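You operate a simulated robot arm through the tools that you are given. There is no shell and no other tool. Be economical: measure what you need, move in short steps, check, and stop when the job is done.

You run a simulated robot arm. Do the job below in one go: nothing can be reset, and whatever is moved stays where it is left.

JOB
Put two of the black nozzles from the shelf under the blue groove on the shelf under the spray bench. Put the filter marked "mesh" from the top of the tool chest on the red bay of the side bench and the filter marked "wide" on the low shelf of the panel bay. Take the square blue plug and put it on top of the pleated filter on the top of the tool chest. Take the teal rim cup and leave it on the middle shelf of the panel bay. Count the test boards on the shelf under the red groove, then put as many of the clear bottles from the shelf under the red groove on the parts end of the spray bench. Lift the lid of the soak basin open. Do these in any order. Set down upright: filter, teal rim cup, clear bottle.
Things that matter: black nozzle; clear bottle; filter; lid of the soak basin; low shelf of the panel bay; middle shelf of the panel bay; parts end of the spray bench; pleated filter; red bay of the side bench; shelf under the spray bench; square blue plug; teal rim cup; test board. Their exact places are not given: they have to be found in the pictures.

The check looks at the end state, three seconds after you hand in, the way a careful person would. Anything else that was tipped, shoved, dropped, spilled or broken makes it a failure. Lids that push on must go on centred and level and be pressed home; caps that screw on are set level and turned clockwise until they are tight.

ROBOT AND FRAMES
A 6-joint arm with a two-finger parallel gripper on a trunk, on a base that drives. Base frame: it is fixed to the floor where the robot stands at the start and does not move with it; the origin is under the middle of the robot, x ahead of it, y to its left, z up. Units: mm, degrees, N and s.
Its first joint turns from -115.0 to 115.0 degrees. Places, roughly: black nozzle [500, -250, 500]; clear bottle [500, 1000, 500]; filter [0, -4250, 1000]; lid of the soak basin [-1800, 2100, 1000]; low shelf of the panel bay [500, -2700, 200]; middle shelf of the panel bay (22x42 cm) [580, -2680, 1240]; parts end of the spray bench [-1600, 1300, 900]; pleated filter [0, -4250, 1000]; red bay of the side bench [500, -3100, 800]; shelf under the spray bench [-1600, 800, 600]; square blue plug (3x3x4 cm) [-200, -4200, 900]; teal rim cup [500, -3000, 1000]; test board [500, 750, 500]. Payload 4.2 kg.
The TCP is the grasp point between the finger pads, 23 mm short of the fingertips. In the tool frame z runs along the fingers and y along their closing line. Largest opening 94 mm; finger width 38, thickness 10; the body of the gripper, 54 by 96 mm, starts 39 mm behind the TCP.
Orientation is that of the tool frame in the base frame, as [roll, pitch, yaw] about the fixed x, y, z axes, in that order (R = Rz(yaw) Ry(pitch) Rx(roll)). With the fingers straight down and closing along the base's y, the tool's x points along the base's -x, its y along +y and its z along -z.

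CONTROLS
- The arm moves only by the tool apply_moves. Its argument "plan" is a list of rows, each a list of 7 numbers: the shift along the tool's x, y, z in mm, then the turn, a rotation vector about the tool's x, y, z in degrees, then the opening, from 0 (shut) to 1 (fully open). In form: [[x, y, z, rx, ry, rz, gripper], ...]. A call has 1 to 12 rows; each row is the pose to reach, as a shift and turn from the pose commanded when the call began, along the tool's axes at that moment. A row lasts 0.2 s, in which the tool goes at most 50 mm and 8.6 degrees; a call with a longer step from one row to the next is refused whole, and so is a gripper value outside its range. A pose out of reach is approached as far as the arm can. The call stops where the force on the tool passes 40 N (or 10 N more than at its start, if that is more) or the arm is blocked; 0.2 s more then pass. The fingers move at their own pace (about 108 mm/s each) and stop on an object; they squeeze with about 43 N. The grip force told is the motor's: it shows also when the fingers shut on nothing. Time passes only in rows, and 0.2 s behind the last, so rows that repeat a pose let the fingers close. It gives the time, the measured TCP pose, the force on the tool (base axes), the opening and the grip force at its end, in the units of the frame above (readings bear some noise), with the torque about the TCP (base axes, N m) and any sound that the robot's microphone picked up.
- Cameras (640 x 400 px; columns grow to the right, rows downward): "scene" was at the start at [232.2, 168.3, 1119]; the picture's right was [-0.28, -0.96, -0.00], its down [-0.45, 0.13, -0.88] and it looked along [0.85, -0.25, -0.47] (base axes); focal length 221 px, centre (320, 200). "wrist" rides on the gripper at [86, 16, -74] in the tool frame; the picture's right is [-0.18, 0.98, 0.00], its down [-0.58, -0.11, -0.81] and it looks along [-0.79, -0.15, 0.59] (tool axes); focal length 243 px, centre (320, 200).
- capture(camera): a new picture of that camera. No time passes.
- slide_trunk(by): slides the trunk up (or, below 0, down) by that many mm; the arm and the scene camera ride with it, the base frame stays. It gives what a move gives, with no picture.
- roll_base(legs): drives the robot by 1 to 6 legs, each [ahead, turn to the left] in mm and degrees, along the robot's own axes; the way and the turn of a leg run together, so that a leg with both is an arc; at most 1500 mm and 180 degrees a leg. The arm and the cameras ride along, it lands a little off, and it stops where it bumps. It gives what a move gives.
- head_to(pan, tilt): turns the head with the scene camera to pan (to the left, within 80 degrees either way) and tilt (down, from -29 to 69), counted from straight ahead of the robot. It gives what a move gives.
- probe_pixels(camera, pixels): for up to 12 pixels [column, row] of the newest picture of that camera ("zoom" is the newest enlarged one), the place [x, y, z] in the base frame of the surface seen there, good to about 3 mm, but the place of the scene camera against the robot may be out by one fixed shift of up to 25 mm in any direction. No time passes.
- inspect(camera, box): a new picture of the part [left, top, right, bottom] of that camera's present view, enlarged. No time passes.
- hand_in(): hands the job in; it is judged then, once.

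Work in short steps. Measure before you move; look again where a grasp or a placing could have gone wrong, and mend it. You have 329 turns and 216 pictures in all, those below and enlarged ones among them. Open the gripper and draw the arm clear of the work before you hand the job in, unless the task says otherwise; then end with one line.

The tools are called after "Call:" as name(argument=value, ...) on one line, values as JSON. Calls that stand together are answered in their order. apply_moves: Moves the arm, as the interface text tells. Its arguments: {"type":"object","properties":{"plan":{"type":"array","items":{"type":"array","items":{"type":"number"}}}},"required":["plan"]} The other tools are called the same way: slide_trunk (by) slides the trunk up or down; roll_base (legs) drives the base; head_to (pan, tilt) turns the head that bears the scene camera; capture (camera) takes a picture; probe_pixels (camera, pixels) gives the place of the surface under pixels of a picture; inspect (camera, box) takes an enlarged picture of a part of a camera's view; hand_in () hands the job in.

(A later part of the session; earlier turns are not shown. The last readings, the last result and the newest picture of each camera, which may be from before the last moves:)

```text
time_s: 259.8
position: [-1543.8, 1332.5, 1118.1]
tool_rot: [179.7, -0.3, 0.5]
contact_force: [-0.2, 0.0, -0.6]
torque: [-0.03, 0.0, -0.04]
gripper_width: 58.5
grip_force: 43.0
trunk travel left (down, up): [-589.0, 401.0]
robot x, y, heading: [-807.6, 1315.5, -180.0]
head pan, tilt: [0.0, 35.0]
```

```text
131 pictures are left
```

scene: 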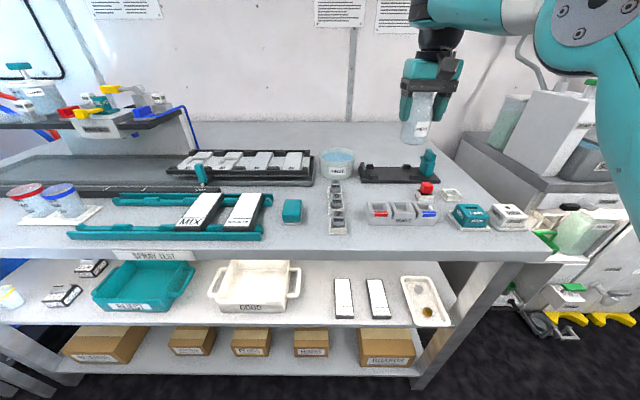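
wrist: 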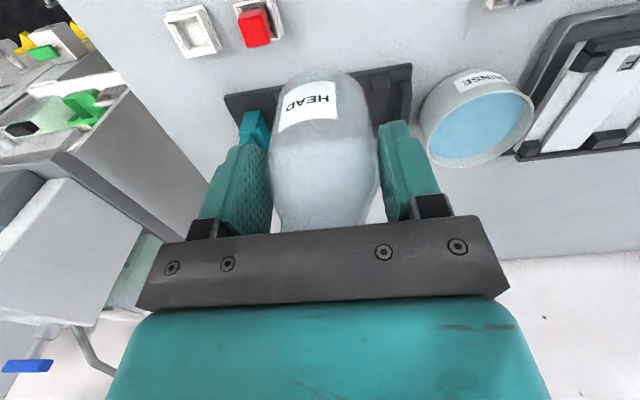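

Wrist view from above: I probe dock, tray and cube edges for the true landing spot.

Call:
probe_pixels(camera="wrist", pixels=[[235, 100], [400, 70], [290, 72], [265, 35], [195, 30], [250, 15], [330, 40], [430, 60], [425, 120], [310, 20]])

Call:
inspect(camera="scene", box=[320, 130, 480, 240])

Call:
probe_pixels(camera="zoom", pixels=[[200, 205], [200, 230], [200, 262], [290, 262], [290, 225], [400, 235], [410, 260], [150, 215], [330, 215], [250, 240], [250, 290], [370, 250]])

```text
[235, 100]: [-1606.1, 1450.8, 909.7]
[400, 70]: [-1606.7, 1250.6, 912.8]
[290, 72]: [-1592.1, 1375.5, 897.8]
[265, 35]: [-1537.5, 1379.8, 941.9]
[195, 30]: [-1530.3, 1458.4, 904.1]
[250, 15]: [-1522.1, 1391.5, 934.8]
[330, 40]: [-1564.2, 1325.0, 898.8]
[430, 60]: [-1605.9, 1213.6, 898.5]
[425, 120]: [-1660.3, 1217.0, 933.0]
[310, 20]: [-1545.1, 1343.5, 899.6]
```

```text
3.64 times, centred on (400, 185) of scene
```

zoom: 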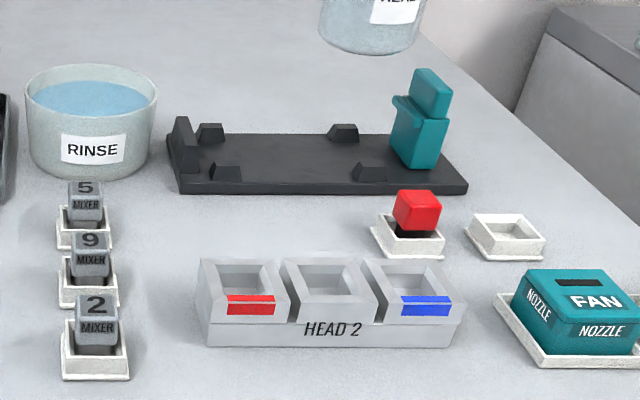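

```text
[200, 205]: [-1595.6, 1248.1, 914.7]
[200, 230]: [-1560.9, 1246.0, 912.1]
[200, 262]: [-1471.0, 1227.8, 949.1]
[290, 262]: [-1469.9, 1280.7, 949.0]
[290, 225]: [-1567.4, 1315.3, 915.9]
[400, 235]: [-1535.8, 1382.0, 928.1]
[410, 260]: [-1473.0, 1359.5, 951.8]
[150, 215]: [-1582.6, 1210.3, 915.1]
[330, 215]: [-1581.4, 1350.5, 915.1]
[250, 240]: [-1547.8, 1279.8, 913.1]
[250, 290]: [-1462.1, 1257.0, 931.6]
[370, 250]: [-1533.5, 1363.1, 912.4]
```

Landing spot refined: (−1543, 1315), bench z 899, so TCP ≈ 972.5 at touch. I shift 17 mm and lower.

Call:
apply_moves(plan=[[0, 17, 0, 0, 0, 0, 0.3], [0, 17, 0, 0, 0, 0, 0.3]])

Call:
slide_trunk(by=-138)

Call:
slide_trunk(by=-5)

Call:
inspect(camera="scene", box=[320, 130, 480, 260])

```text
time_s: 260.4
position: [-1545.6, 1315.4, 1118.4]
tool_rot: [179.8, -0.4, 0.5]
contact_force: [-0.2, 0.0, -1.3]
torque: [0.0, 0.01, 0.02]
gripper_width: 58.5
grip_force: 42.8
trunk travel left (down, up): [-589.0, 401.0]
robot x, y, heading: [-800.0, 1311.5, -179.7]
head pan, tilt: [0.0, 35.0]
```

```text
time_s: 262.1
position: [-1544.0, 1315.5, 980.9]
tool_rot: [179.8, -0.4, 0.5]
contact_force: [-1.5, -0.6, -0.6]
torque: [0.02, 0.0, 0.02]
gripper_width: 58.4
grip_force: 43.1
trunk travel left (down, up): [-451.0, 539.0]
robot x, y, heading: [-809.1, 1315.3, -179.6]
head pan, tilt: [0.0, 35.0]
```

```text
time_s: 262.6
position: [-1545.4, 1314.4, 975.4]
tool_rot: [179.8, -0.4, 0.5]
contact_force: [0.0, -0.2, -0.9]
torque: [-0.03, 0.01, 0.03]
gripper_width: 58.6
grip_force: 43.2
trunk travel left (down, up): [-446.0, 544.0]
robot x, y, heading: [-805.6, 1312.3, -179.6]
head pan, tilt: [0.0, 35.0]
```

```text
3.08 times, centred on (400, 195) of scene
```

zoom: 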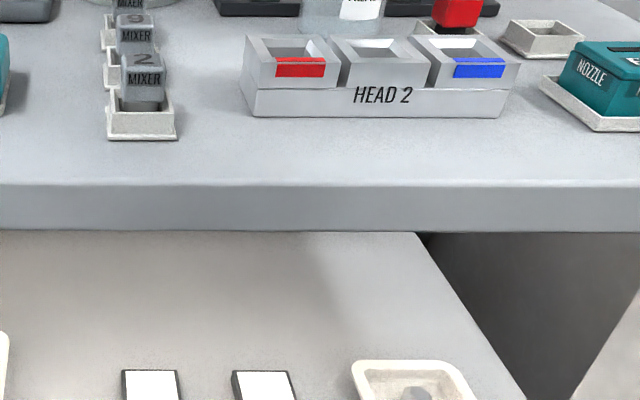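

Call:
slide_trunk(by=-2)

Call:
slide_trunk(by=-1.5)

Call:
head_to(pan=0, tilt=25)

Call:
inspect(camera="scene", box=[320, 100, 480, 220])

```text
time_s: 263.1
position: [-1543.8, 1315.3, 974.5]
tool_rot: [179.7, -0.3, 0.5]
contact_force: [0.0, -0.2, -0.7]
torque: [0.03, 0.03, 0.03]
gripper_width: 58.2
grip_force: 43.4
trunk travel left (down, up): [-444.0, 546.0]
robot x, y, heading: [-804.4, 1311.7, -180.0]
head pan, tilt: [0.0, 35.0]
```

```text
time_s: 263.6
position: [-1544.5, 1315.8, 972.6]
tool_rot: [179.8, -0.4, 0.6]
contact_force: [0.2, 0.1, -0.9]
torque: [0.02, 0.0, -0.01]
gripper_width: 58.9
grip_force: 42.6
trunk travel left (down, up): [-443.0, 547.0]
robot x, y, heading: [-807.7, 1316.4, -180.1]
head pan, tilt: [0.0, 35.0]
```

```text
time_s: 264.3
position: [-1545.1, 1316.0, 972.7]
tool_rot: [179.8, -0.5, 0.4]
contact_force: [-0.7, 0.9, -0.5]
torque: [-0.04, -0.02, -0.01]
gripper_width: 58.6
grip_force: 43.6
trunk travel left (down, up): [-443.0, 547.0]
robot x, y, heading: [-803.2, 1309.2, -179.5]
head pan, tilt: [0.0, 25.0]
```

```text
3.33 times, centred on (400, 160) of scene
```

zoom: 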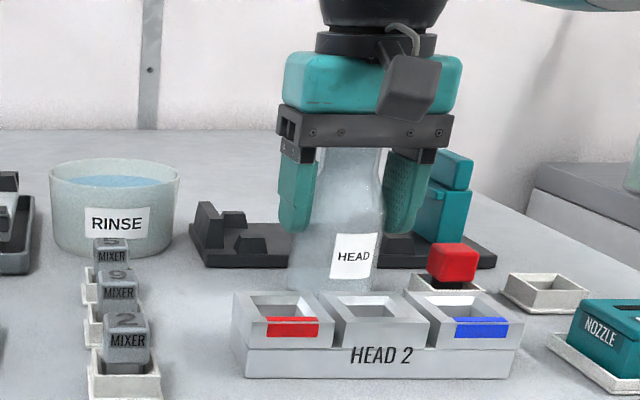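

Call:
slide_trunk(by=-2)

Call:
apply_moves(plan=[[0, 0, 0, 0, 0, 0, 0.3]])

```text
time_s: 264.9
position: [-1544.8, 1315.8, 972.6]
tool_rot: [179.7, -0.3, 0.4]
contact_force: [-0.7, 0.3, 12.5]
torque: [0.26, -0.01, 0.0]
gripper_width: 58.3
grip_force: 43.0
trunk travel left (down, up): [-441.0, 549.0]
robot x, y, heading: [-803.1, 1313.4, -179.4]
head pan, tilt: [0.0, 25.0]
```

```text
time_s: 265.3
position: [-1544.4, 1315.6, 971.0]
tool_rot: [179.7, -0.2, 0.5]
contact_force: [-3.2, -0.3, 19.3]
torque: [0.27, 0.06, 0.01]
gripper_width: 58.5
grip_force: 43.5
trunk travel left (down, up): [-441.0, 549.0]
robot x, y, heading: [-806.6, 1312.2, -179.8]
head pan, tilt: [0.0, 25.0]
```

Touching the bench (19 N). Release and rise straight up.

Call:
apply_moves(plan=[[0, 0, 0, 0, 0, 0, 0.72], [0, 0, 0, 0, 0, 0, 0.72], [0, 0, 0, 0, 0, 0, 0.72]])

Call:
slide_trunk(by=150)

Call:
inspect(camera="scene", box=[320, 130, 520, 290])

```text
time_s: 266.1
position: [-1543.9, 1314.5, 971.7]
tool_rot: [179.9, -0.3, 0.5]
contact_force: [-0.3, 1.0, 14.0]
torque: [0.04, 0.18, -0.06]
gripper_width: 67.5
grip_force: 0.1
trunk travel left (down, up): [-441.0, 549.0]
robot x, y, heading: [-806.4, 1314.0, -179.8]
head pan, tilt: [0.0, 25.0]
```

```text
time_s: 267.8
position: [-1544.4, 1315.4, 1120.5]
tool_rot: [179.7, -0.4, 0.5]
contact_force: [0.4, 0.1, 0.0]
torque: [0.01, -0.02, -0.01]
gripper_width: 68.0
grip_force: 0.0
trunk travel left (down, up): [-591.0, 399.0]
robot x, y, heading: [-804.1, 1313.8, -179.6]
head pan, tilt: [0.0, 25.0]
```

```text
2.50 times, centred on (420, 210) of scene
```

zoom: 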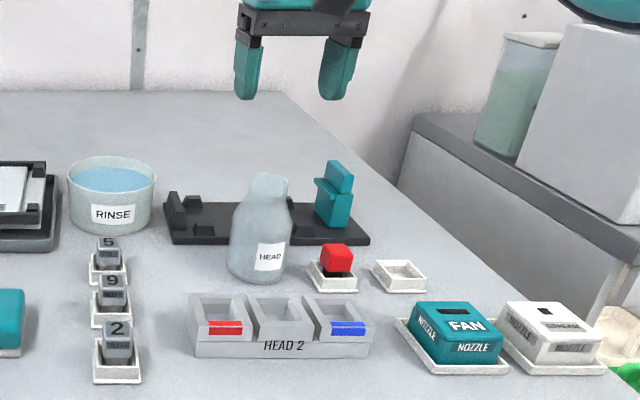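

Bottle 1 stands well. Now for the second: back off, turn, and face the shelf at y≈1480.

Call:
roll_base(legs=[[-310, 0], [0, -90], [167, 0], [0, -90]])

Call:
slide_trunk(by=-400)

Call:
slide_trunk(by=-120)

Call:
head_to(pan=5, tilt=15)

Call:
capture(camera="scene")

Call:
capture(camera="wrist")

```text
time_s: 278.6
position: [243.7, 1481.3, 1121.0]
tool_rot: [179.7, -0.4, -179.4]
contact_force: [0.2, -0.6, -0.3]
torque: [-0.03, 0.04, 0.0]
gripper_width: 67.8
grip_force: 0.0
trunk travel left (down, up): [-591.0, 399.0]
robot x, y, heading: [-490.0, 1480.8, 0.3]
head pan, tilt: [0.0, 25.0]
```

```text
time_s: 282.4
position: [242.9, 1481.9, 721.0]
tool_rot: [179.7, -0.4, -179.5]
contact_force: [-0.5, 0.3, 0.6]
torque: [0.01, -0.02, 0.02]
gripper_width: 67.6
grip_force: 0.0
trunk travel left (down, up): [-191.0, 799.0]
robot x, y, heading: [-494.2, 1483.6, 0.2]
head pan, tilt: [0.0, 25.0]
```

```text
time_s: 283.9
position: [243.7, 1480.7, 600.5]
tool_rot: [179.8, -0.3, -179.5]
contact_force: [0.7, 0.6, -0.7]
torque: [-0.04, -0.01, 0.02]
gripper_width: 67.5
grip_force: 0.1
trunk travel left (down, up): [-71.0, 919.0]
robot x, y, heading: [-493.6, 1479.1, 0.1]
head pan, tilt: [0.0, 25.0]
```

```text
time_s: 284.7
position: [244.1, 1480.6, 599.9]
tool_rot: [179.8, -0.3, -179.5]
contact_force: [-0.4, 0.8, -0.5]
torque: [0.0, -0.02, -0.01]
gripper_width: 68.0
grip_force: 0.1
trunk travel left (down, up): [-71.0, 919.0]
robot x, y, heading: [-490.8, 1485.2, 0.4]
head pan, tilt: [5.0, 15.0]
```

```text
126 pictures are left
```

scene: 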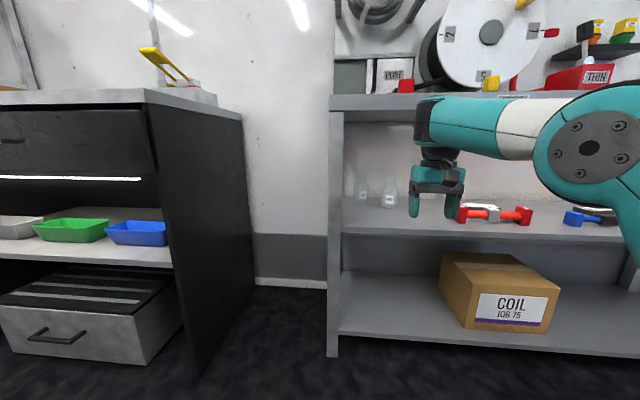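

```text
125 pictures are left
```

wrist: 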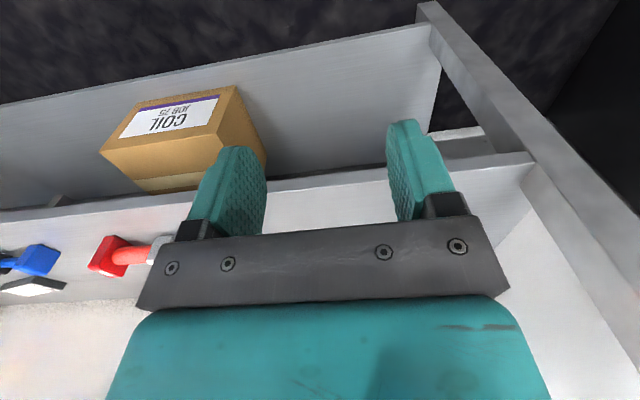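

Call:
inspect(camera="scene", box=[320, 150, 480, 250])

Call:
probe_pixels(camera="zoom", pixels=[[250, 215], [272, 222], [290, 222], [272, 190], [160, 205], [178, 205], [145, 205], [90, 250], [60, 250], [555, 250], [272, 115], [165, 112]])

Call:
probe_pixels(camera="scene", pixels=[[333, 200], [345, 200], [462, 215], [390, 110], [390, 120], [390, 125], [390, 130]])

```text
4.00 times, centred on (400, 200) of scene
```

zoom: 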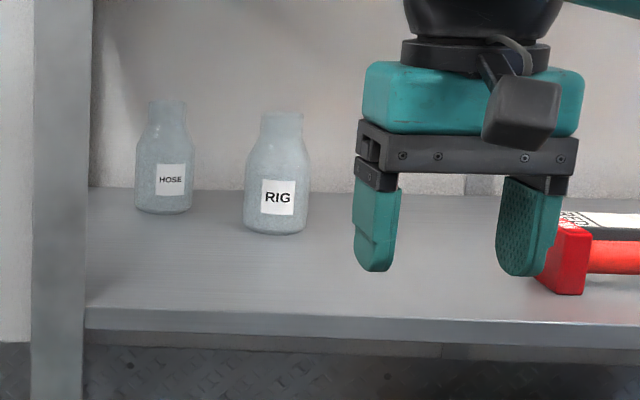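

```text
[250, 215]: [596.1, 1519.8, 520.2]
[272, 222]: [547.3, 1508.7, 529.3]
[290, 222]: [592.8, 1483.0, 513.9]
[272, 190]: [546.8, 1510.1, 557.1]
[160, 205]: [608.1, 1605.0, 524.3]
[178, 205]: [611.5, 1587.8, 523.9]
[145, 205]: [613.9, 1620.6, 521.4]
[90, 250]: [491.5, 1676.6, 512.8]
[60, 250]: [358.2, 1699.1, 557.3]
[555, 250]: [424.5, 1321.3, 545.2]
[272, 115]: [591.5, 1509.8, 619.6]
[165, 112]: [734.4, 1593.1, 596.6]
```

```text
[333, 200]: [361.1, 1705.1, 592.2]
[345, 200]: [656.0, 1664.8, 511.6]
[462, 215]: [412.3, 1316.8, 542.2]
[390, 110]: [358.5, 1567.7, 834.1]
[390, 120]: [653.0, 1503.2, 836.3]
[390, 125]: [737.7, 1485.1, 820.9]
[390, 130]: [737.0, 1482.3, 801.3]
```

RIG bottle ≈ (575, 1506), nothing in front of it. Shift, lower to z 577, drive in to check.

Call:
apply_moves(plan=[[0, 25, 0, 0, 0, 0, 1], [0, 25, 0, 0, 0, 0, 1]])

Call:
slide_trunk(by=-23)

Call:
roll_base(legs=[[235, 0]])

Call:
capture(camera="wrist")

```text
time_s: 285.3
position: [244.7, 1505.9, 600.6]
tool_rot: [179.7, -0.4, -179.5]
contact_force: [0.8, 0.3, 0.3]
torque: [0.0, -0.01, 0.05]
gripper_width: 93.9
grip_force: 0.1
trunk travel left (down, up): [-71.0, 919.0]
robot x, y, heading: [-497.2, 1480.9, 0.3]
head pan, tilt: [5.0, 15.0]
```

```text
time_s: 285.9
position: [244.1, 1505.1, 576.5]
tool_rot: [179.7, -0.4, -179.5]
contact_force: [0.4, -0.8, 0.4]
torque: [0.01, 0.01, -0.01]
gripper_width: 94.2
grip_force: 0.1
trunk travel left (down, up): [-48.0, 942.0]
robot x, y, heading: [-494.1, 1482.5, 0.4]
head pan, tilt: [5.0, 15.0]
```

```text
time_s: 287.7
position: [479.2, 1506.3, 576.5]
tool_rot: [179.8, -0.4, -179.6]
contact_force: [0.0, 0.6, 0.2]
torque: [0.0, 0.01, 0.0]
gripper_width: 93.8
grip_force: 0.1
trunk travel left (down, up): [-48.0, 942.0]
robot x, y, heading: [-259.8, 1485.7, 0.4]
head pan, tilt: [5.0, 15.0]
```

```text
123 pictures are left
```

wrist: 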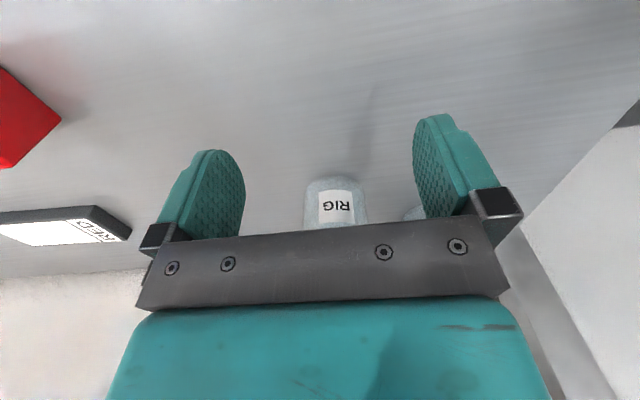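

The bottle is centred between the fingers. I narrow slightly (clear of the HOSE bottle) and drive in 99 mm.

Call:
apply_moves(plan=[[0, 0, 0, 0, 0, 0, 0.87], [0, 0, 0, 0, 0, 0, 0.87]])

Call:
roll_base(legs=[[98, 0]])

Call:
capture(camera="wrist")

```text
time_s: 288.3
position: [478.7, 1505.0, 577.2]
tool_rot: [179.7, -0.4, -179.6]
contact_force: [0.5, -0.1, -0.1]
torque: [-0.02, -0.01, 0.0]
gripper_width: 81.6
grip_force: 0.1
trunk travel left (down, up): [-48.0, 942.0]
robot x, y, heading: [-259.9, 1483.8, 0.0]
head pan, tilt: [5.0, 15.0]
```

```text
time_s: 289.4
position: [577.6, 1506.8, 577.4]
tool_rot: [179.8, -0.4, -179.5]
contact_force: [0.2, -0.7, 0.0]
torque: [0.0, 0.02, 0.0]
gripper_width: 82.0
grip_force: 0.1
trunk travel left (down, up): [-48.0, 942.0]
robot x, y, heading: [-165.7, 1486.3, 0.1]
head pan, tilt: [5.0, 15.0]
```

```text
122 pictures are left
```

wrist: 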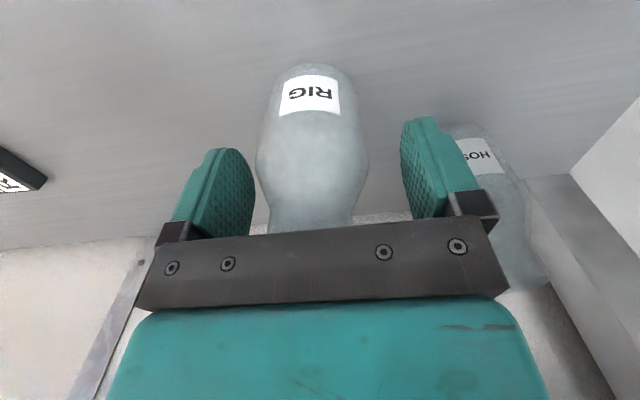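

Call:
apply_moves(plan=[[0, -4, 0, 0, 0, 0, 0.87]])

Call:
slide_trunk(by=-5)

Call:
apply_moves(plan=[[0, 0, 0, 0, 0, 0, 0.6], [0, 0, 0, 0, 0, 0, 0.3], [0, 0, 0, 0, 0, 0, 0.3], [0, 0, 0, 0, 0, 0, 0.3]])

Call:
slide_trunk(by=10)

Call:
capture(camera="wrist")

```text
time_s: 289.8
position: [577.1, 1502.1, 578.3]
tool_rot: [179.7, -0.4, -179.4]
contact_force: [-0.7, -1.2, 0.1]
torque: [0.01, -0.02, 0.01]
gripper_width: 81.6
grip_force: 0.1
trunk travel left (down, up): [-48.0, 942.0]
robot x, y, heading: [-166.2, 1484.8, 0.1]
head pan, tilt: [5.0, 15.0]
```

```text
time_s: 290.4
position: [576.8, 1501.7, 572.7]
tool_rot: [179.9, -0.3, -179.5]
contact_force: [0.9, -0.9, -0.5]
torque: [0.0, -0.05, 0.01]
gripper_width: 81.7
grip_force: 0.0
trunk travel left (down, up): [-43.0, 947.0]
robot x, y, heading: [-164.3, 1485.0, 0.6]
head pan, tilt: [5.0, 15.0]
```

```text
time_s: 291.4
position: [577.1, 1502.9, 572.6]
tool_rot: [179.8, -0.5, -179.5]
contact_force: [0.3, -0.7, 0.4]
torque: [0.0, -0.02, 0.0]
gripper_width: 58.0
grip_force: 43.0
trunk travel left (down, up): [-43.0, 947.0]
robot x, y, heading: [-165.8, 1486.0, 0.1]
head pan, tilt: [5.0, 15.0]
```

```text
time_s: 292.0
position: [577.0, 1500.9, 582.1]
tool_rot: [179.8, -0.4, -179.5]
contact_force: [-0.1, -0.3, -1.0]
torque: [-0.02, 0.02, 0.01]
gripper_width: 58.1
grip_force: 42.7
trunk travel left (down, up): [-53.0, 937.0]
robot x, y, heading: [-161.4, 1485.9, 0.2]
head pan, tilt: [5.0, 15.0]
```

```text
121 pictures are left
```

wrist: 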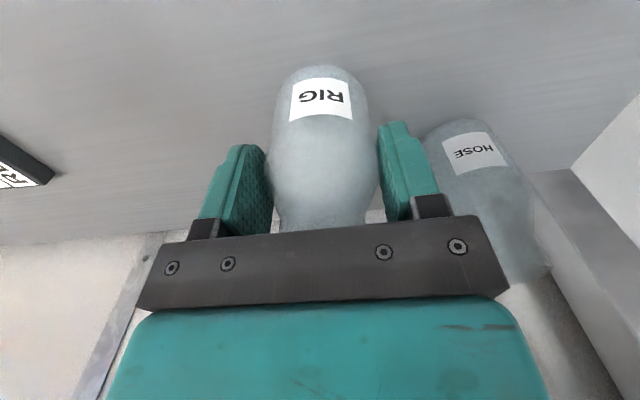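

Second bottle held. Back out, raise and turn the gripper 90° (to place it beside the first with fingers fore-and-aft).

Call:
roll_base(legs=[[-335, 0]])

Call:
slide_trunk(by=400)

Call:
slide_trunk(by=140)

Call:
apply_moves(plan=[[0, 0, 0, 0, 0, 8, 0.3], [0, 0, 0, 0, 0, 16, 0.3], [0, 0, 0, 0, 0, 24, 0.3], [0, 0, 0, 0, 0, 32, 0.3], [0, 0, 0, 0, 0, 40, 0.3], [0, 0, 0, 0, 0, 48, 0.3], [0, 0, 0, 0, 0, 56, 0.3], [0, 0, 0, 0, 0, 64, 0.3], [0, 0, 0, 0, 0, 72, 0.3], [0, 0, 0, 0, 0, 80, 0.3], [0, 0, 0, 0, 0, 88, 0.3], [0, 0, 0, 0, 0, 90, 0.3]])

Call:
roll_base(legs=[[0, 90], [-238, 0], [0, 90]])

```text
time_s: 294.2
position: [243.0, 1501.8, 582.5]
tool_rot: [179.9, -0.4, -179.4]
contact_force: [0.5, -0.5, 0.7]
torque: [0.01, 0.02, 0.02]
gripper_width: 58.2
grip_force: 43.0
trunk travel left (down, up): [-53.0, 937.0]
robot x, y, heading: [-497.1, 1483.9, 0.1]
head pan, tilt: [5.0, 15.0]
```

```text
time_s: 298.0
position: [241.3, 1503.3, 984.0]
tool_rot: [179.8, -0.3, -179.5]
contact_force: [-0.3, -0.9, -0.6]
torque: [0.03, 0.01, -0.02]
gripper_width: 58.2
grip_force: 43.3
trunk travel left (down, up): [-453.0, 537.0]
robot x, y, heading: [-497.3, 1481.1, 0.0]
head pan, tilt: [5.0, 15.0]
```

```text
time_s: 299.7
position: [242.5, 1502.0, 1122.7]
tool_rot: [179.9, -0.4, -179.3]
contact_force: [-0.2, 0.3, -0.2]
torque: [0.01, 0.01, -0.03]
gripper_width: 57.9
grip_force: 43.3
trunk travel left (down, up): [-593.0, 397.0]
robot x, y, heading: [-496.5, 1484.5, 0.7]
head pan, tilt: [5.0, 15.0]
```

```text
time_s: 302.3
position: [242.4, 1501.5, 1123.4]
tool_rot: [-179.6, -0.2, 90.4]
contact_force: [0.3, 1.0, -0.3]
torque: [0.01, -0.01, 0.0]
gripper_width: 58.4
grip_force: 43.0
trunk travel left (down, up): [-593.0, 397.0]
robot x, y, heading: [-494.0, 1480.8, 0.2]
head pan, tilt: [5.0, 15.0]
```

```text
time_s: 311.7
position: [-1237.5, 1214.7, 1123.0]
tool_rot: [-179.6, -0.2, -88.7]
contact_force: [0.2, -0.6, -0.6]
torque: [0.01, 0.01, -0.01]
gripper_width: 58.6
grip_force: 43.1
trunk travel left (down, up): [-593.0, 397.0]
robot x, y, heading: [-498.5, 1242.7, -178.9]
head pan, tilt: [5.0, 15.0]
```

Call:
roll_base(legs=[[306, 0]])

Call:
apply_moves(plan=[[-22, 0, 0, 0, 0, 0, 0.3], [-22, 0, 0, 0, 0, 0, 0.3]])

Call:
head_to(pan=0, tilt=25)

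Call:
capture(camera="wrist")

Call:
inspect(camera="scene", box=[280, 100, 520, 290])

```text
time_s: 313.8
position: [-1546.0, 1208.3, 1123.5]
tool_rot: [-179.6, -0.2, -88.6]
contact_force: [-0.4, -0.2, -1.0]
torque: [0.03, 0.02, 0.04]
gripper_width: 58.2
grip_force: 42.9
trunk travel left (down, up): [-593.0, 397.0]
robot x, y, heading: [-805.7, 1242.8, -178.8]
head pan, tilt: [5.0, 15.0]
```

```text
time_s: 314.4
position: [-1546.6, 1230.3, 1121.6]
tool_rot: [-179.6, -0.2, -88.6]
contact_force: [-0.4, -0.9, -0.5]
torque: [0.03, 0.02, 0.03]
gripper_width: 57.8
grip_force: 42.8
trunk travel left (down, up): [-593.0, 397.0]
robot x, y, heading: [-808.1, 1237.1, -178.9]
head pan, tilt: [5.0, 15.0]
```

```text
time_s: 315.1
position: [-1547.0, 1229.3, 1122.3]
tool_rot: [-179.7, -0.2, -88.6]
contact_force: [-0.9, -0.4, -0.2]
torque: [0.0, 0.0, 0.0]
gripper_width: 58.3
grip_force: 42.5
trunk travel left (down, up): [-593.0, 397.0]
robot x, y, heading: [-807.7, 1236.3, -178.8]
head pan, tilt: [0.0, 25.0]
```

```text
120 pictures are left
```

wrist: 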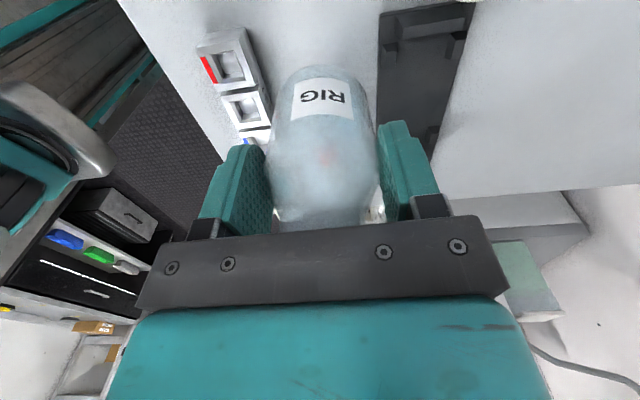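

```text
2.11 times, centred on (400, 195) of scene
```

zoom: 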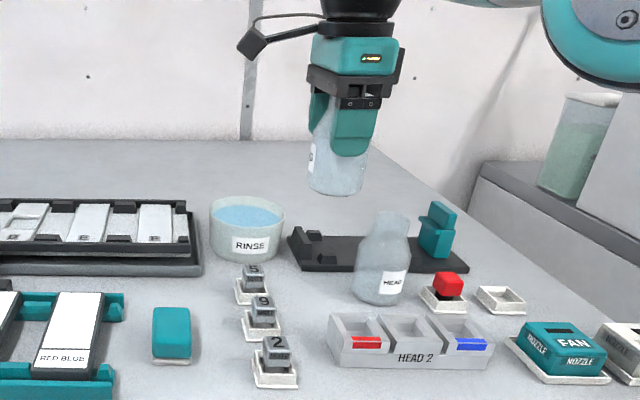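

Spot is clear beside bottle 1. Lower to touch.

Call:
slide_trunk(by=-147)

Call:
inspect(camera="scene", box=[320, 100, 480, 220])

Call:
slide_trunk(by=-3)

Call:
slide_trunk(by=-2)

```text
time_s: 316.8
position: [-1546.1, 1228.3, 974.9]
tool_rot: [-179.6, -0.2, -88.6]
contact_force: [-1.5, -0.2, -1.0]
torque: [0.0, -0.01, 0.01]
gripper_width: 58.3
grip_force: 43.2
trunk travel left (down, up): [-446.0, 544.0]
robot x, y, heading: [-806.5, 1240.5, -178.6]
head pan, tilt: [0.0, 25.0]
```

```text
3.33 times, centred on (400, 160) of scene
```

zoom: 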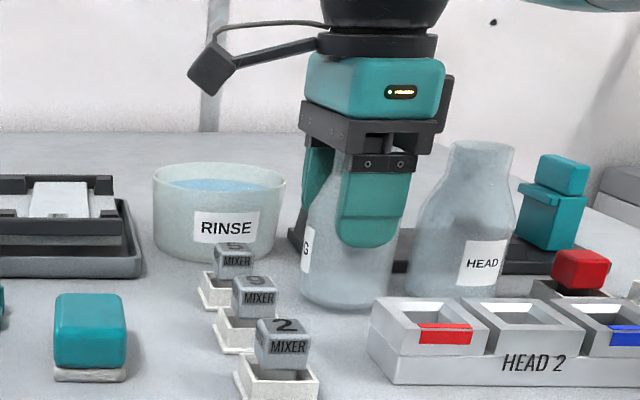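

```text
time_s: 317.4
position: [-1546.6, 1230.0, 973.8]
tool_rot: [-179.7, -0.3, -88.7]
contact_force: [-0.2, -0.6, 3.5]
torque: [0.0, 0.09, -0.01]
gripper_width: 58.4
grip_force: 42.8
trunk travel left (down, up): [-443.0, 547.0]
robot x, y, heading: [-805.3, 1239.8, -178.6]
head pan, tilt: [0.0, 25.0]
```

```text
time_s: 317.9
position: [-1545.5, 1229.2, 972.1]
tool_rot: [-180.0, -0.3, -88.6]
contact_force: [-1.4, 0.7, 19.3]
torque: [0.04, 0.35, 0.0]
gripper_width: 58.1
grip_force: 42.9
trunk travel left (down, up): [-441.0, 549.0]
robot x, y, heading: [-807.1, 1239.2, -178.7]
head pan, tilt: [0.0, 25.0]
```

Touching. Release and rise.

Call:
apply_moves(plan=[[0, 0, 0, 0, 0, 0, 0.72], [0, 0, 0, 0, 0, 0, 0.72], [0, 0, 0, 0, 0, 0, 0.72]])

Call:
slide_trunk(by=160)

Call:
inspect(camera="scene", box=[280, 130, 520, 290])

```text
time_s: 318.7
position: [-1546.0, 1230.1, 970.2]
tool_rot: [-179.6, -0.3, -88.5]
contact_force: [0.4, 1.1, 11.2]
torque: [0.11, 0.14, -0.04]
gripper_width: 67.5
grip_force: 0.0
trunk travel left (down, up): [-441.0, 549.0]
robot x, y, heading: [-807.5, 1236.9, -178.8]
head pan, tilt: [0.0, 25.0]
```

```text
time_s: 320.5
position: [-1546.4, 1229.2, 1131.5]
tool_rot: [-179.6, -0.2, -88.6]
contact_force: [-0.1, -0.9, 0.4]
torque: [-0.01, 0.0, 0.0]
gripper_width: 67.5
grip_force: 0.0
trunk travel left (down, up): [-601.0, 389.0]
robot x, y, heading: [-808.7, 1238.9, -179.1]
head pan, tilt: [0.0, 25.0]
```

```text
2.50 times, centred on (400, 210) of scene
```

zoom: 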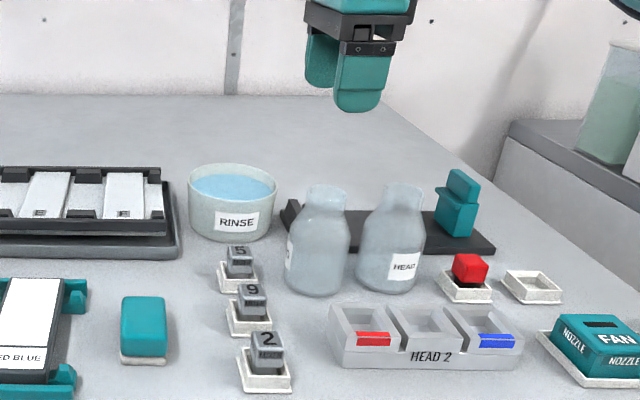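

Both bottles stand. Now the soak basin: back off, go to y≈2000, face it and look.

Call:
roll_base(legs=[[-310, 0], [0, -91], [780, 0], [0, 90]])

Call:
head_to(pan=0, tilt=25)

Call:
capture(camera="scene")

```text
time_s: 334.1
position: [-1246.6, 2013.2, 1130.3]
tool_rot: [-179.6, -0.2, -88.7]
contact_force: [-0.3, 0.0, 0.5]
torque: [0.04, -0.01, -0.01]
gripper_width: 67.9
grip_force: 0.1
trunk travel left (down, up): [-601.0, 389.0]
robot x, y, heading: [-509.0, 2023.1, -178.8]
head pan, tilt: [0.0, 25.0]
```

```text
time_s: 334.7
position: [-1244.9, 2012.9, 1130.3]
tool_rot: [-179.6, -0.3, -88.6]
contact_force: [-0.2, -0.2, 0.7]
torque: [0.02, 0.02, 0.01]
gripper_width: 67.4
grip_force: 0.0
trunk travel left (down, up): [-601.0, 389.0]
robot x, y, heading: [-507.8, 2022.8, -179.1]
head pan, tilt: [0.0, 25.0]
```

```text
116 pictures are left
```

scene: 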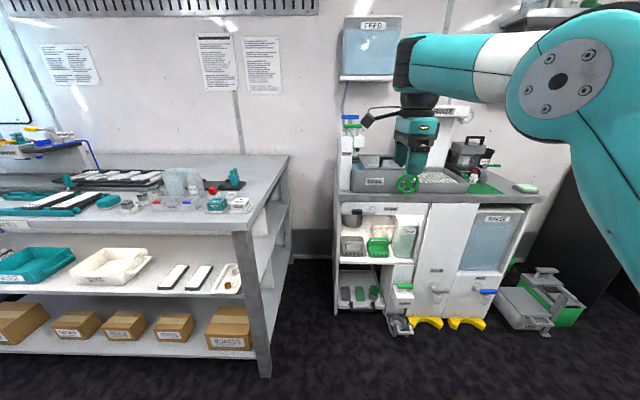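

Call:
inspect(camera="scene", box=[330, 105, 450, 205])

Call:
slide_trunk(by=200)

Call:
head_to(pan=-3, tilt=33)

Call:
inspect(camera="scene", box=[290, 90, 450, 215])

```text
4.00 times, centred on (390, 155) of scene
```

zoom: 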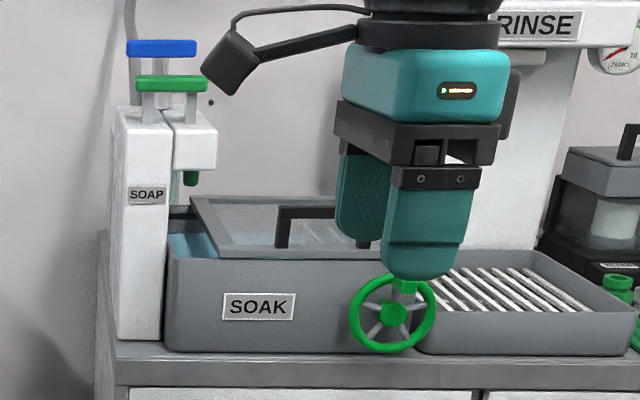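

```text
time_s: 336.8
position: [-1246.0, 2013.8, 1331.1]
tool_rot: [-179.5, -0.3, -88.5]
contact_force: [-0.5, 0.0, -0.5]
torque: [-0.01, 0.02, 0.0]
gripper_width: 67.5
grip_force: 0.0
trunk travel left (down, up): [-801.0, 189.0]
robot x, y, heading: [-506.6, 2026.0, -178.8]
head pan, tilt: [0.0, 25.0]
```

```text
time_s: 337.5
position: [-1246.5, 2013.0, 1330.6]
tool_rot: [-179.5, -0.2, -88.6]
contact_force: [0.4, 0.1, 0.4]
torque: [-0.05, -0.01, 0.02]
gripper_width: 67.6
grip_force: 0.2
trunk travel left (down, up): [-801.0, 189.0]
robot x, y, heading: [-504.7, 2023.6, -178.9]
head pan, tilt: [-3.0, 33.0]
```

```text
3.20 times, centred on (370, 152) of scene
```

zoom: 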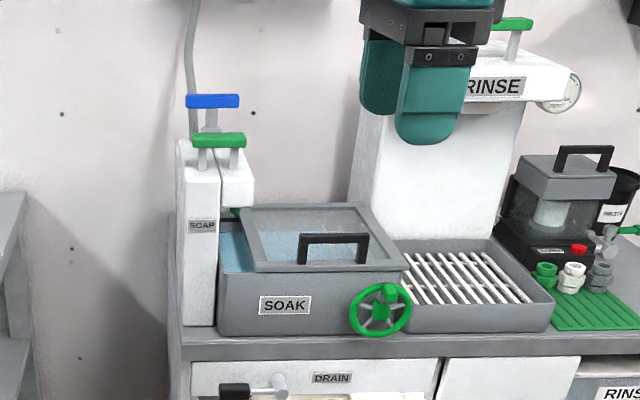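

The lid (grey frame with window) has a black bar handle near its front edge. I probe its geometry.

Call:
probe_pixels(camera="zoom", pixels=[[302, 240], [335, 239], [366, 238], [302, 258], [364, 258], [256, 271], [408, 268], [242, 208], [374, 206], [330, 265], [220, 300], [355, 212]])

Call:
probe_pixels(camera="zoom", pixels=[[335, 234], [310, 236], [360, 235], [380, 310], [388, 290], [220, 140], [200, 220], [235, 180], [440, 345], [250, 350], [405, 250], [300, 230]])

```text
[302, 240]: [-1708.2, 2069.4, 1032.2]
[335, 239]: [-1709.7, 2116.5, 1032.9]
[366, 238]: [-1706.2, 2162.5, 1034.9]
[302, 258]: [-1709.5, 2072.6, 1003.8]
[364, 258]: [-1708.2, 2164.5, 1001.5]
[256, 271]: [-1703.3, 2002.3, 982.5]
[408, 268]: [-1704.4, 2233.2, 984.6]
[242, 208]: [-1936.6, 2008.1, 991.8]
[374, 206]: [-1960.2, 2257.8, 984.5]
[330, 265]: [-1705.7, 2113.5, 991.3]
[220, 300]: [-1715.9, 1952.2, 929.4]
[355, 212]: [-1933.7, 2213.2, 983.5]
```

```text
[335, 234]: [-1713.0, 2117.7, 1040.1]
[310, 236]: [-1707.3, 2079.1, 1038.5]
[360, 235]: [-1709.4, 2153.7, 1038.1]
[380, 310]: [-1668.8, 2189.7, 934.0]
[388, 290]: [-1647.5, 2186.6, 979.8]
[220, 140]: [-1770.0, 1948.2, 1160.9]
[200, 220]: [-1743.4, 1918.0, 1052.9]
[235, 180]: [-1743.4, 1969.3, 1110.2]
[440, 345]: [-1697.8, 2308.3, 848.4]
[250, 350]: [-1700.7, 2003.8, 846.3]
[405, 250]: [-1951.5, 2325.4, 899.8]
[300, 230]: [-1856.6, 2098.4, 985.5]
```

Handle bar: y 2066–2167, x≈−1715, top z≈1026 (true); hinge line at x≈−1945. I align the base with y≈2117 and move closer, tool above the handle.

Call:
roll_base(legs=[[0, -91.1], [98, 0], [0, 90]])

Call:
roll_base(legs=[[420, 0]])

Call:
head_to(pan=5, tilt=40)

Call:
capture(camera="scene")

Call:
capture(camera="wrist")

```text
time_s: 346.4
position: [-1247.4, 2110.1, 1329.2]
tool_rot: [-179.6, -0.3, -88.5]
contact_force: [-0.8, 1.1, 0.1]
torque: [0.02, 0.01, -0.01]
gripper_width: 67.7
grip_force: 0.1
trunk travel left (down, up): [-801.0, 189.0]
robot x, y, heading: [-509.8, 2120.8, -178.7]
head pan, tilt: [-3.0, 33.0]
```

```text
time_s: 349.0
position: [-1669.8, 2101.6, 1331.4]
tool_rot: [-179.5, -0.3, -88.5]
contact_force: [0.5, 0.1, 0.0]
torque: [0.01, -0.01, -0.01]
gripper_width: 67.7
grip_force: 0.1
trunk travel left (down, up): [-801.0, 189.0]
robot x, y, heading: [-929.4, 2112.3, -178.7]
head pan, tilt: [-3.0, 33.0]
```

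```text
time_s: 349.6
position: [-1670.3, 2100.5, 1331.5]
tool_rot: [-179.6, -0.3, -88.5]
contact_force: [0.3, -0.3, 0.2]
torque: [0.0, -0.01, 0.03]
gripper_width: 67.7
grip_force: 0.1
trunk travel left (down, up): [-801.0, 189.0]
robot x, y, heading: [-927.7, 2106.4, -178.9]
head pan, tilt: [5.0, 40.0]
```

```text
113 pictures are left
```

scene: 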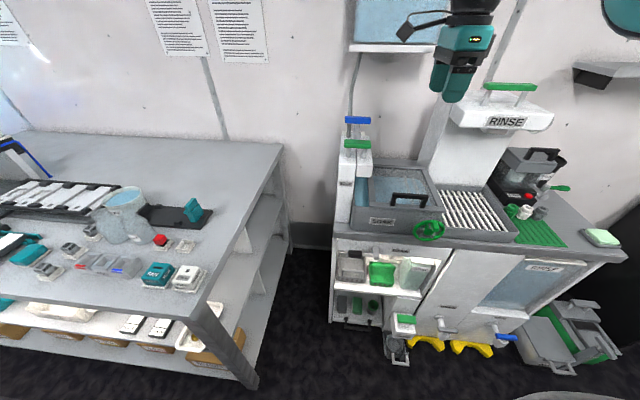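

```text
112 pictures are left
```

wrist: 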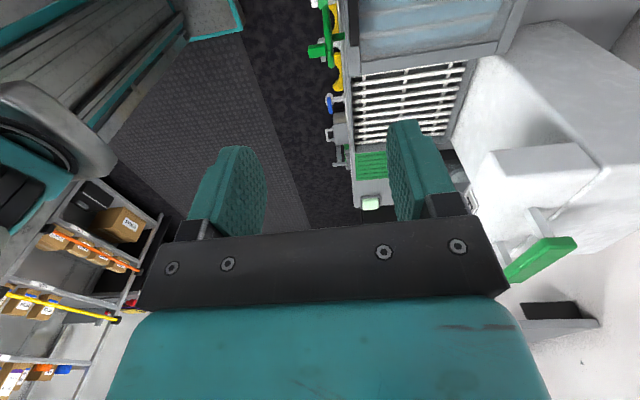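

I pull the arm in (r≈480) and up so it can follow the lid's arc later.

Call:
apply_moves(plan=[[0, 0, -40, 0, 0, 1.4, 0.5], [0, -15, -75, 0, 0, 1.4, 0.5], [0, -50, -100, 0, 0, 1.4, 0.5], [0, -90, -110, 0, 0, 1.4, 0.5], [0, -130, -110, 0, 0, 1.4, 0.5], [0, -170, -110, 0, 0, 1.4, 0.5], [0, -210, -110, 0, 0, 1.4, 0.5], [0, -250, -110, 0, 0, 1.4, 0.5], [0, -265, -110, 0, 0, 1.4, 0.5]])

```text
time_s: 351.6
position: [-1405.3, 2106.9, 1442.9]
tool_rot: [-179.6, -0.2, -89.9]
contact_force: [0.1, -0.7, -0.7]
torque: [0.03, 0.02, 0.0]
gripper_width: 47.0
grip_force: 0.0
trunk travel left (down, up): [-801.0, 189.0]
robot x, y, heading: [-933.5, 2110.7, -178.6]
head pan, tilt: [5.0, 40.0]
```

Call:
slide_trunk(by=-330)

Call:
roll_base(legs=[[302, 0]])

Call:
apply_moves(plan=[[-15, 0, 0, 0, 0, 0, 0.5], [-15, 0, 0, 0, 0, 0, 0.5]])

Call:
capture(camera="wrist")

Call:
head_to(pan=10, tilt=30)

Call:
capture(camera="scene")

```text
time_s: 354.9
position: [-1405.8, 2108.0, 1113.4]
tool_rot: [-179.5, -0.1, -89.9]
contact_force: [-0.2, -1.6, 0.7]
torque: [-0.01, -0.04, -0.01]
gripper_width: 47.0
grip_force: 0.0
trunk travel left (down, up): [-471.0, 519.0]
robot x, y, heading: [-931.6, 2108.2, -178.5]
head pan, tilt: [5.0, 40.0]
```

```text
time_s: 356.8
position: [-1658.7, 2105.3, 1111.7]
tool_rot: [-179.2, -0.1, -90.8]
contact_force: [-0.3, -0.3, -0.1]
torque: [0.05, -0.01, -0.01]
gripper_width: 47.2
grip_force: 0.2
trunk travel left (down, up): [-471.0, 519.0]
robot x, y, heading: [-1181.4, 2101.3, -179.6]
head pan, tilt: [5.0, 40.0]
stopped in leg 1: the robot was blocked; the commanded pose is now the measured one
```

```text
time_s: 357.4
position: [-1658.0, 2121.0, 1111.9]
tool_rot: [-179.3, -0.1, -90.8]
contact_force: [-0.2, 0.2, 0.5]
torque: [-0.01, 0.0, -0.01]
gripper_width: 47.2
grip_force: 0.0
trunk travel left (down, up): [-471.0, 519.0]
robot x, y, heading: [-1180.8, 2100.4, -179.8]
head pan, tilt: [5.0, 40.0]
```

```text
111 pictures are left
```

wrist: 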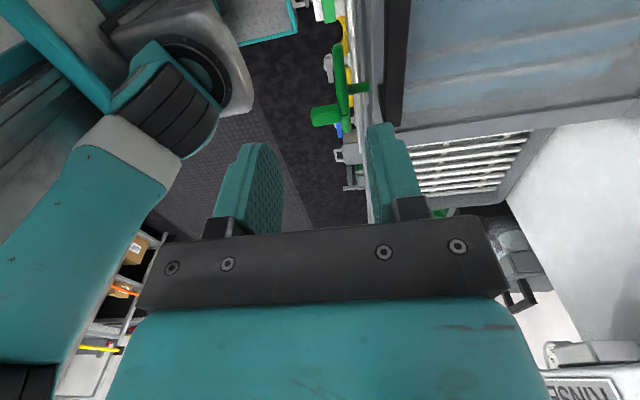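

```text
time_s: 358.1
position: [-1658.3, 2121.8, 1111.4]
tool_rot: [-179.3, -0.1, -90.9]
contact_force: [0.2, 0.2, -0.4]
torque: [-0.01, 0.01, -0.01]
gripper_width: 47.1
grip_force: 0.0
trunk travel left (down, up): [-471.0, 519.0]
robot x, y, heading: [-1184.8, 2098.3, -179.9]
head pan, tilt: [10.0, 30.0]
```

```text
110 pictures are left
```

scene: 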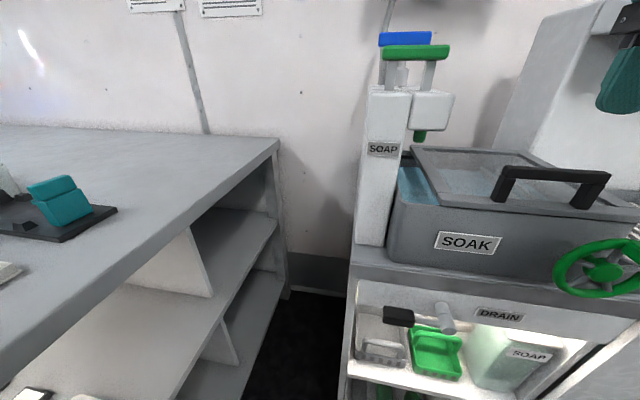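

The base was blocked at x≈−1181. I look down to see by what, and back off slightly.

Call:
roll_base(legs=[[-15, 0]])

Call:
head_to(pan=0, tilt=62)

Call:
capture(camera="scene")

```text
time_s: 358.9
position: [-1642.7, 2120.5, 1111.7]
tool_rot: [-179.3, -0.1, -90.8]
contact_force: [0.1, 0.2, -0.2]
torque: [0.0, 0.0, -0.03]
gripper_width: 47.0
grip_force: 0.1
trunk travel left (down, up): [-471.0, 519.0]
robot x, y, heading: [-1167.5, 2100.6, -179.8]
head pan, tilt: [10.0, 30.0]
```

```text
time_s: 359.8
position: [-1643.2, 2121.1, 1111.9]
tool_rot: [-179.3, -0.1, -90.8]
contact_force: [-0.4, -0.5, 0.6]
torque: [0.0, 0.0, -0.03]
gripper_width: 47.0
grip_force: 0.1
trunk travel left (down, up): [-471.0, 519.0]
robot x, y, heading: [-1166.1, 2099.6, -179.6]
head pan, tilt: [0.0, 62.0]
```

```text
109 pictures are left
```

scene: 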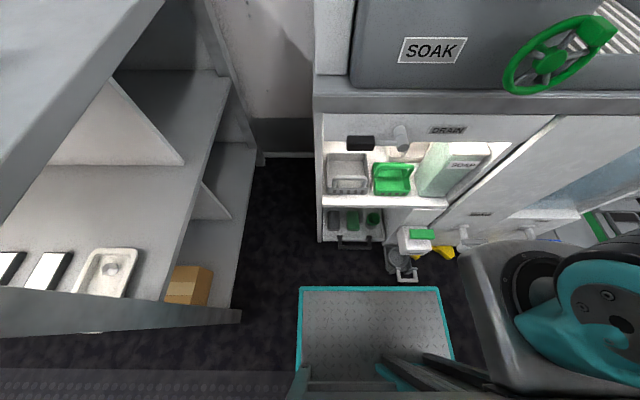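

The base plate is up against the drain pump, so I stay here. I extend the arm above the bar and check with the wrist view.

Call:
apply_moves(plan=[[0, 36, 0, 0, 0, -0.8, 0.5], [0, 72, 0, 0, 0, -0.8, 0.5], [0, 72, 0, 0, 0, -0.8, 0.5]])

Call:
capture(camera="wrist")

Call:
probe_pixels(camera="wrist", pixels=[[320, 60], [320, 100], [320, 130], [310, 60], [330, 60], [300, 100], [340, 100]])

```text
time_s: 360.6
position: [-1715.2, 2122.6, 1110.6]
tool_rot: [-179.4, -0.1, -89.9]
contact_force: [-0.6, -0.1, -0.2]
torque: [-0.01, -0.03, -0.01]
gripper_width: 46.9
grip_force: 0.1
trunk travel left (down, up): [-471.0, 519.0]
robot x, y, heading: [-1168.4, 2099.7, -179.7]
head pan, tilt: [0.0, 62.0]
```

```text
108 pictures are left
```

wrist: 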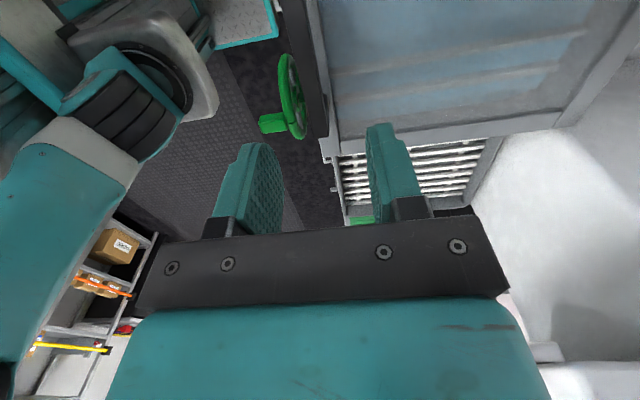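

```text
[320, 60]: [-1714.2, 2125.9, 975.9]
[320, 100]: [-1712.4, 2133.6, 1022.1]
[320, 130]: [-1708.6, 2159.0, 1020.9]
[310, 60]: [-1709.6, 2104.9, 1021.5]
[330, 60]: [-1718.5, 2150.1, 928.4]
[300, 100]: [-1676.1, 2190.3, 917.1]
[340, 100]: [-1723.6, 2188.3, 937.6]
```

Call:
probe_pixels(camera="wrist", pixels=[[300, 40], [305, 40], [312, 40], [316, 40], [320, 40], [306, 80], [310, 80], [315, 80], [320, 80], [326, 80], [328, 100], [312, 100]])

```text
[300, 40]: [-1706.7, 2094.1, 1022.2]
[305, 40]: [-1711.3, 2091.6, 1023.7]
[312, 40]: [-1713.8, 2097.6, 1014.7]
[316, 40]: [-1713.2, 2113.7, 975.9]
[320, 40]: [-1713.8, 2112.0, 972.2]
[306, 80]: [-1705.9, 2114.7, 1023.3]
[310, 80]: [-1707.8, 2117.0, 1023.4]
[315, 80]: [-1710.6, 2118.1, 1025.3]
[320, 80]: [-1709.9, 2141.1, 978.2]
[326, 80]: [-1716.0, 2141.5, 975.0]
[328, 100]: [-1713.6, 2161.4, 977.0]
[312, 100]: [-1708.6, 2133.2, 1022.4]
```

Bar centre x≈−1708, top z 1022, lid top z≈974. I align, lower by the trunk to TCP z≈1012 and close.

Call:
apply_moves(plan=[[5, -7, 0, 0, 0, 0, 0.5], [5, -7, 0, 0, 0, 0, 0.5]])

Call:
slide_trunk(by=-97)

Call:
apply_moves(plan=[[0, 0, 0, 0, 0, 0, 0], [0, 0, 0, 0, 0, 0, 0], [0, 0, 0, 0, 0, 0, 0]])

```text
time_s: 361.2
position: [-1708.5, 2117.3, 1111.7]
tool_rot: [-179.4, 0.0, -90.0]
contact_force: [-0.6, -0.8, -0.4]
torque: [0.02, 0.0, -0.04]
gripper_width: 46.9
grip_force: 0.1
trunk travel left (down, up): [-471.0, 519.0]
robot x, y, heading: [-1167.2, 2102.8, -179.7]
head pan, tilt: [0.0, 62.0]
```

```text
time_s: 362.5
position: [-1707.6, 2117.6, 1014.4]
tool_rot: [-179.3, -0.1, -90.0]
contact_force: [-0.3, 0.0, -0.2]
torque: [-0.01, 0.0, -0.01]
gripper_width: 47.2
grip_force: 0.0
trunk travel left (down, up): [-374.0, 616.0]
robot x, y, heading: [-1167.1, 2101.7, -179.7]
head pan, tilt: [0.0, 62.0]
```

```text
time_s: 363.3
position: [-1707.7, 2118.8, 1015.3]
tool_rot: [-179.3, -0.1, -90.0]
contact_force: [13.8, -0.8, 3.8]
torque: [0.19, 0.37, -1.19]
gripper_width: 12.2
grip_force: 44.7
trunk travel left (down, up): [-374.0, 616.0]
robot x, y, heading: [-1167.0, 2101.6, -179.6]
head pan, tilt: [0.0, 62.0]
```

Bar gripped. I lift along the hinge arc, first to about 24°, watching forces.

Call:
apply_moves(plan=[[0, 3.8, -16.3, 0, 0, 0, 0], [0, 8.8, -32.5, 0, 0, 0, 0], [0, 14.9, -48.2, 0, 0, 0, 0], [0, 22.1, -63.4, 0, 0, 0, 0], [0, 30.3, -78.2, 0, 0, 0, 0], [0, 39.6, -92.3, 0, 0, 0, 0]])

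Call:
head_to(pan=-5, tilt=25)

Call:
capture(camera="scene")

```text
time_s: 364.6
position: [-1738.2, 2117.8, 1098.0]
tool_rot: [-179.5, -0.2, -90.1]
contact_force: [15.5, -2.3, 6.2]
torque: [-0.16, -0.3, -0.81]
gripper_width: 15.7
grip_force: 44.8
out of reach, approached as far as the arm can: row 6
trunk travel left (down, up): [-374.0, 616.0]
robot x, y, heading: [-1166.9, 2103.1, -179.8]
head pan, tilt: [0.0, 62.0]
stopped in row 6: the force on the tool passed its limit (the readings are from after the stop); the commanded pose is now the measured one
```

```text
time_s: 365.7
position: [-1738.1, 2117.6, 1098.1]
tool_rot: [-179.5, -0.2, -90.1]
contact_force: [24.4, -3.6, 12.3]
torque: [-0.21, -0.31, -1.77]
gripper_width: 16.1
grip_force: 45.2
trunk travel left (down, up): [-374.0, 616.0]
robot x, y, heading: [-1168.7, 2101.1, -179.9]
head pan, tilt: [-5.0, 25.0]
```

```text
107 pictures are left
```

scene: 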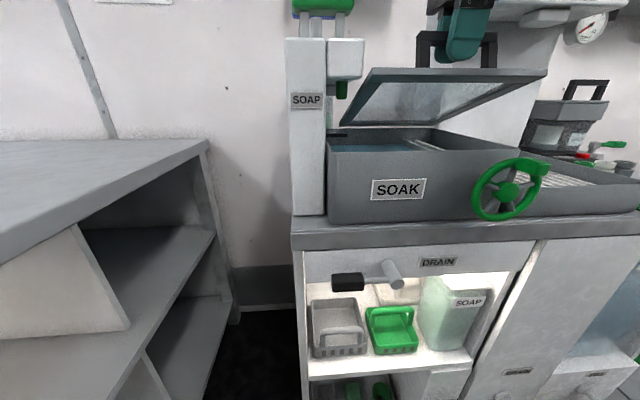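

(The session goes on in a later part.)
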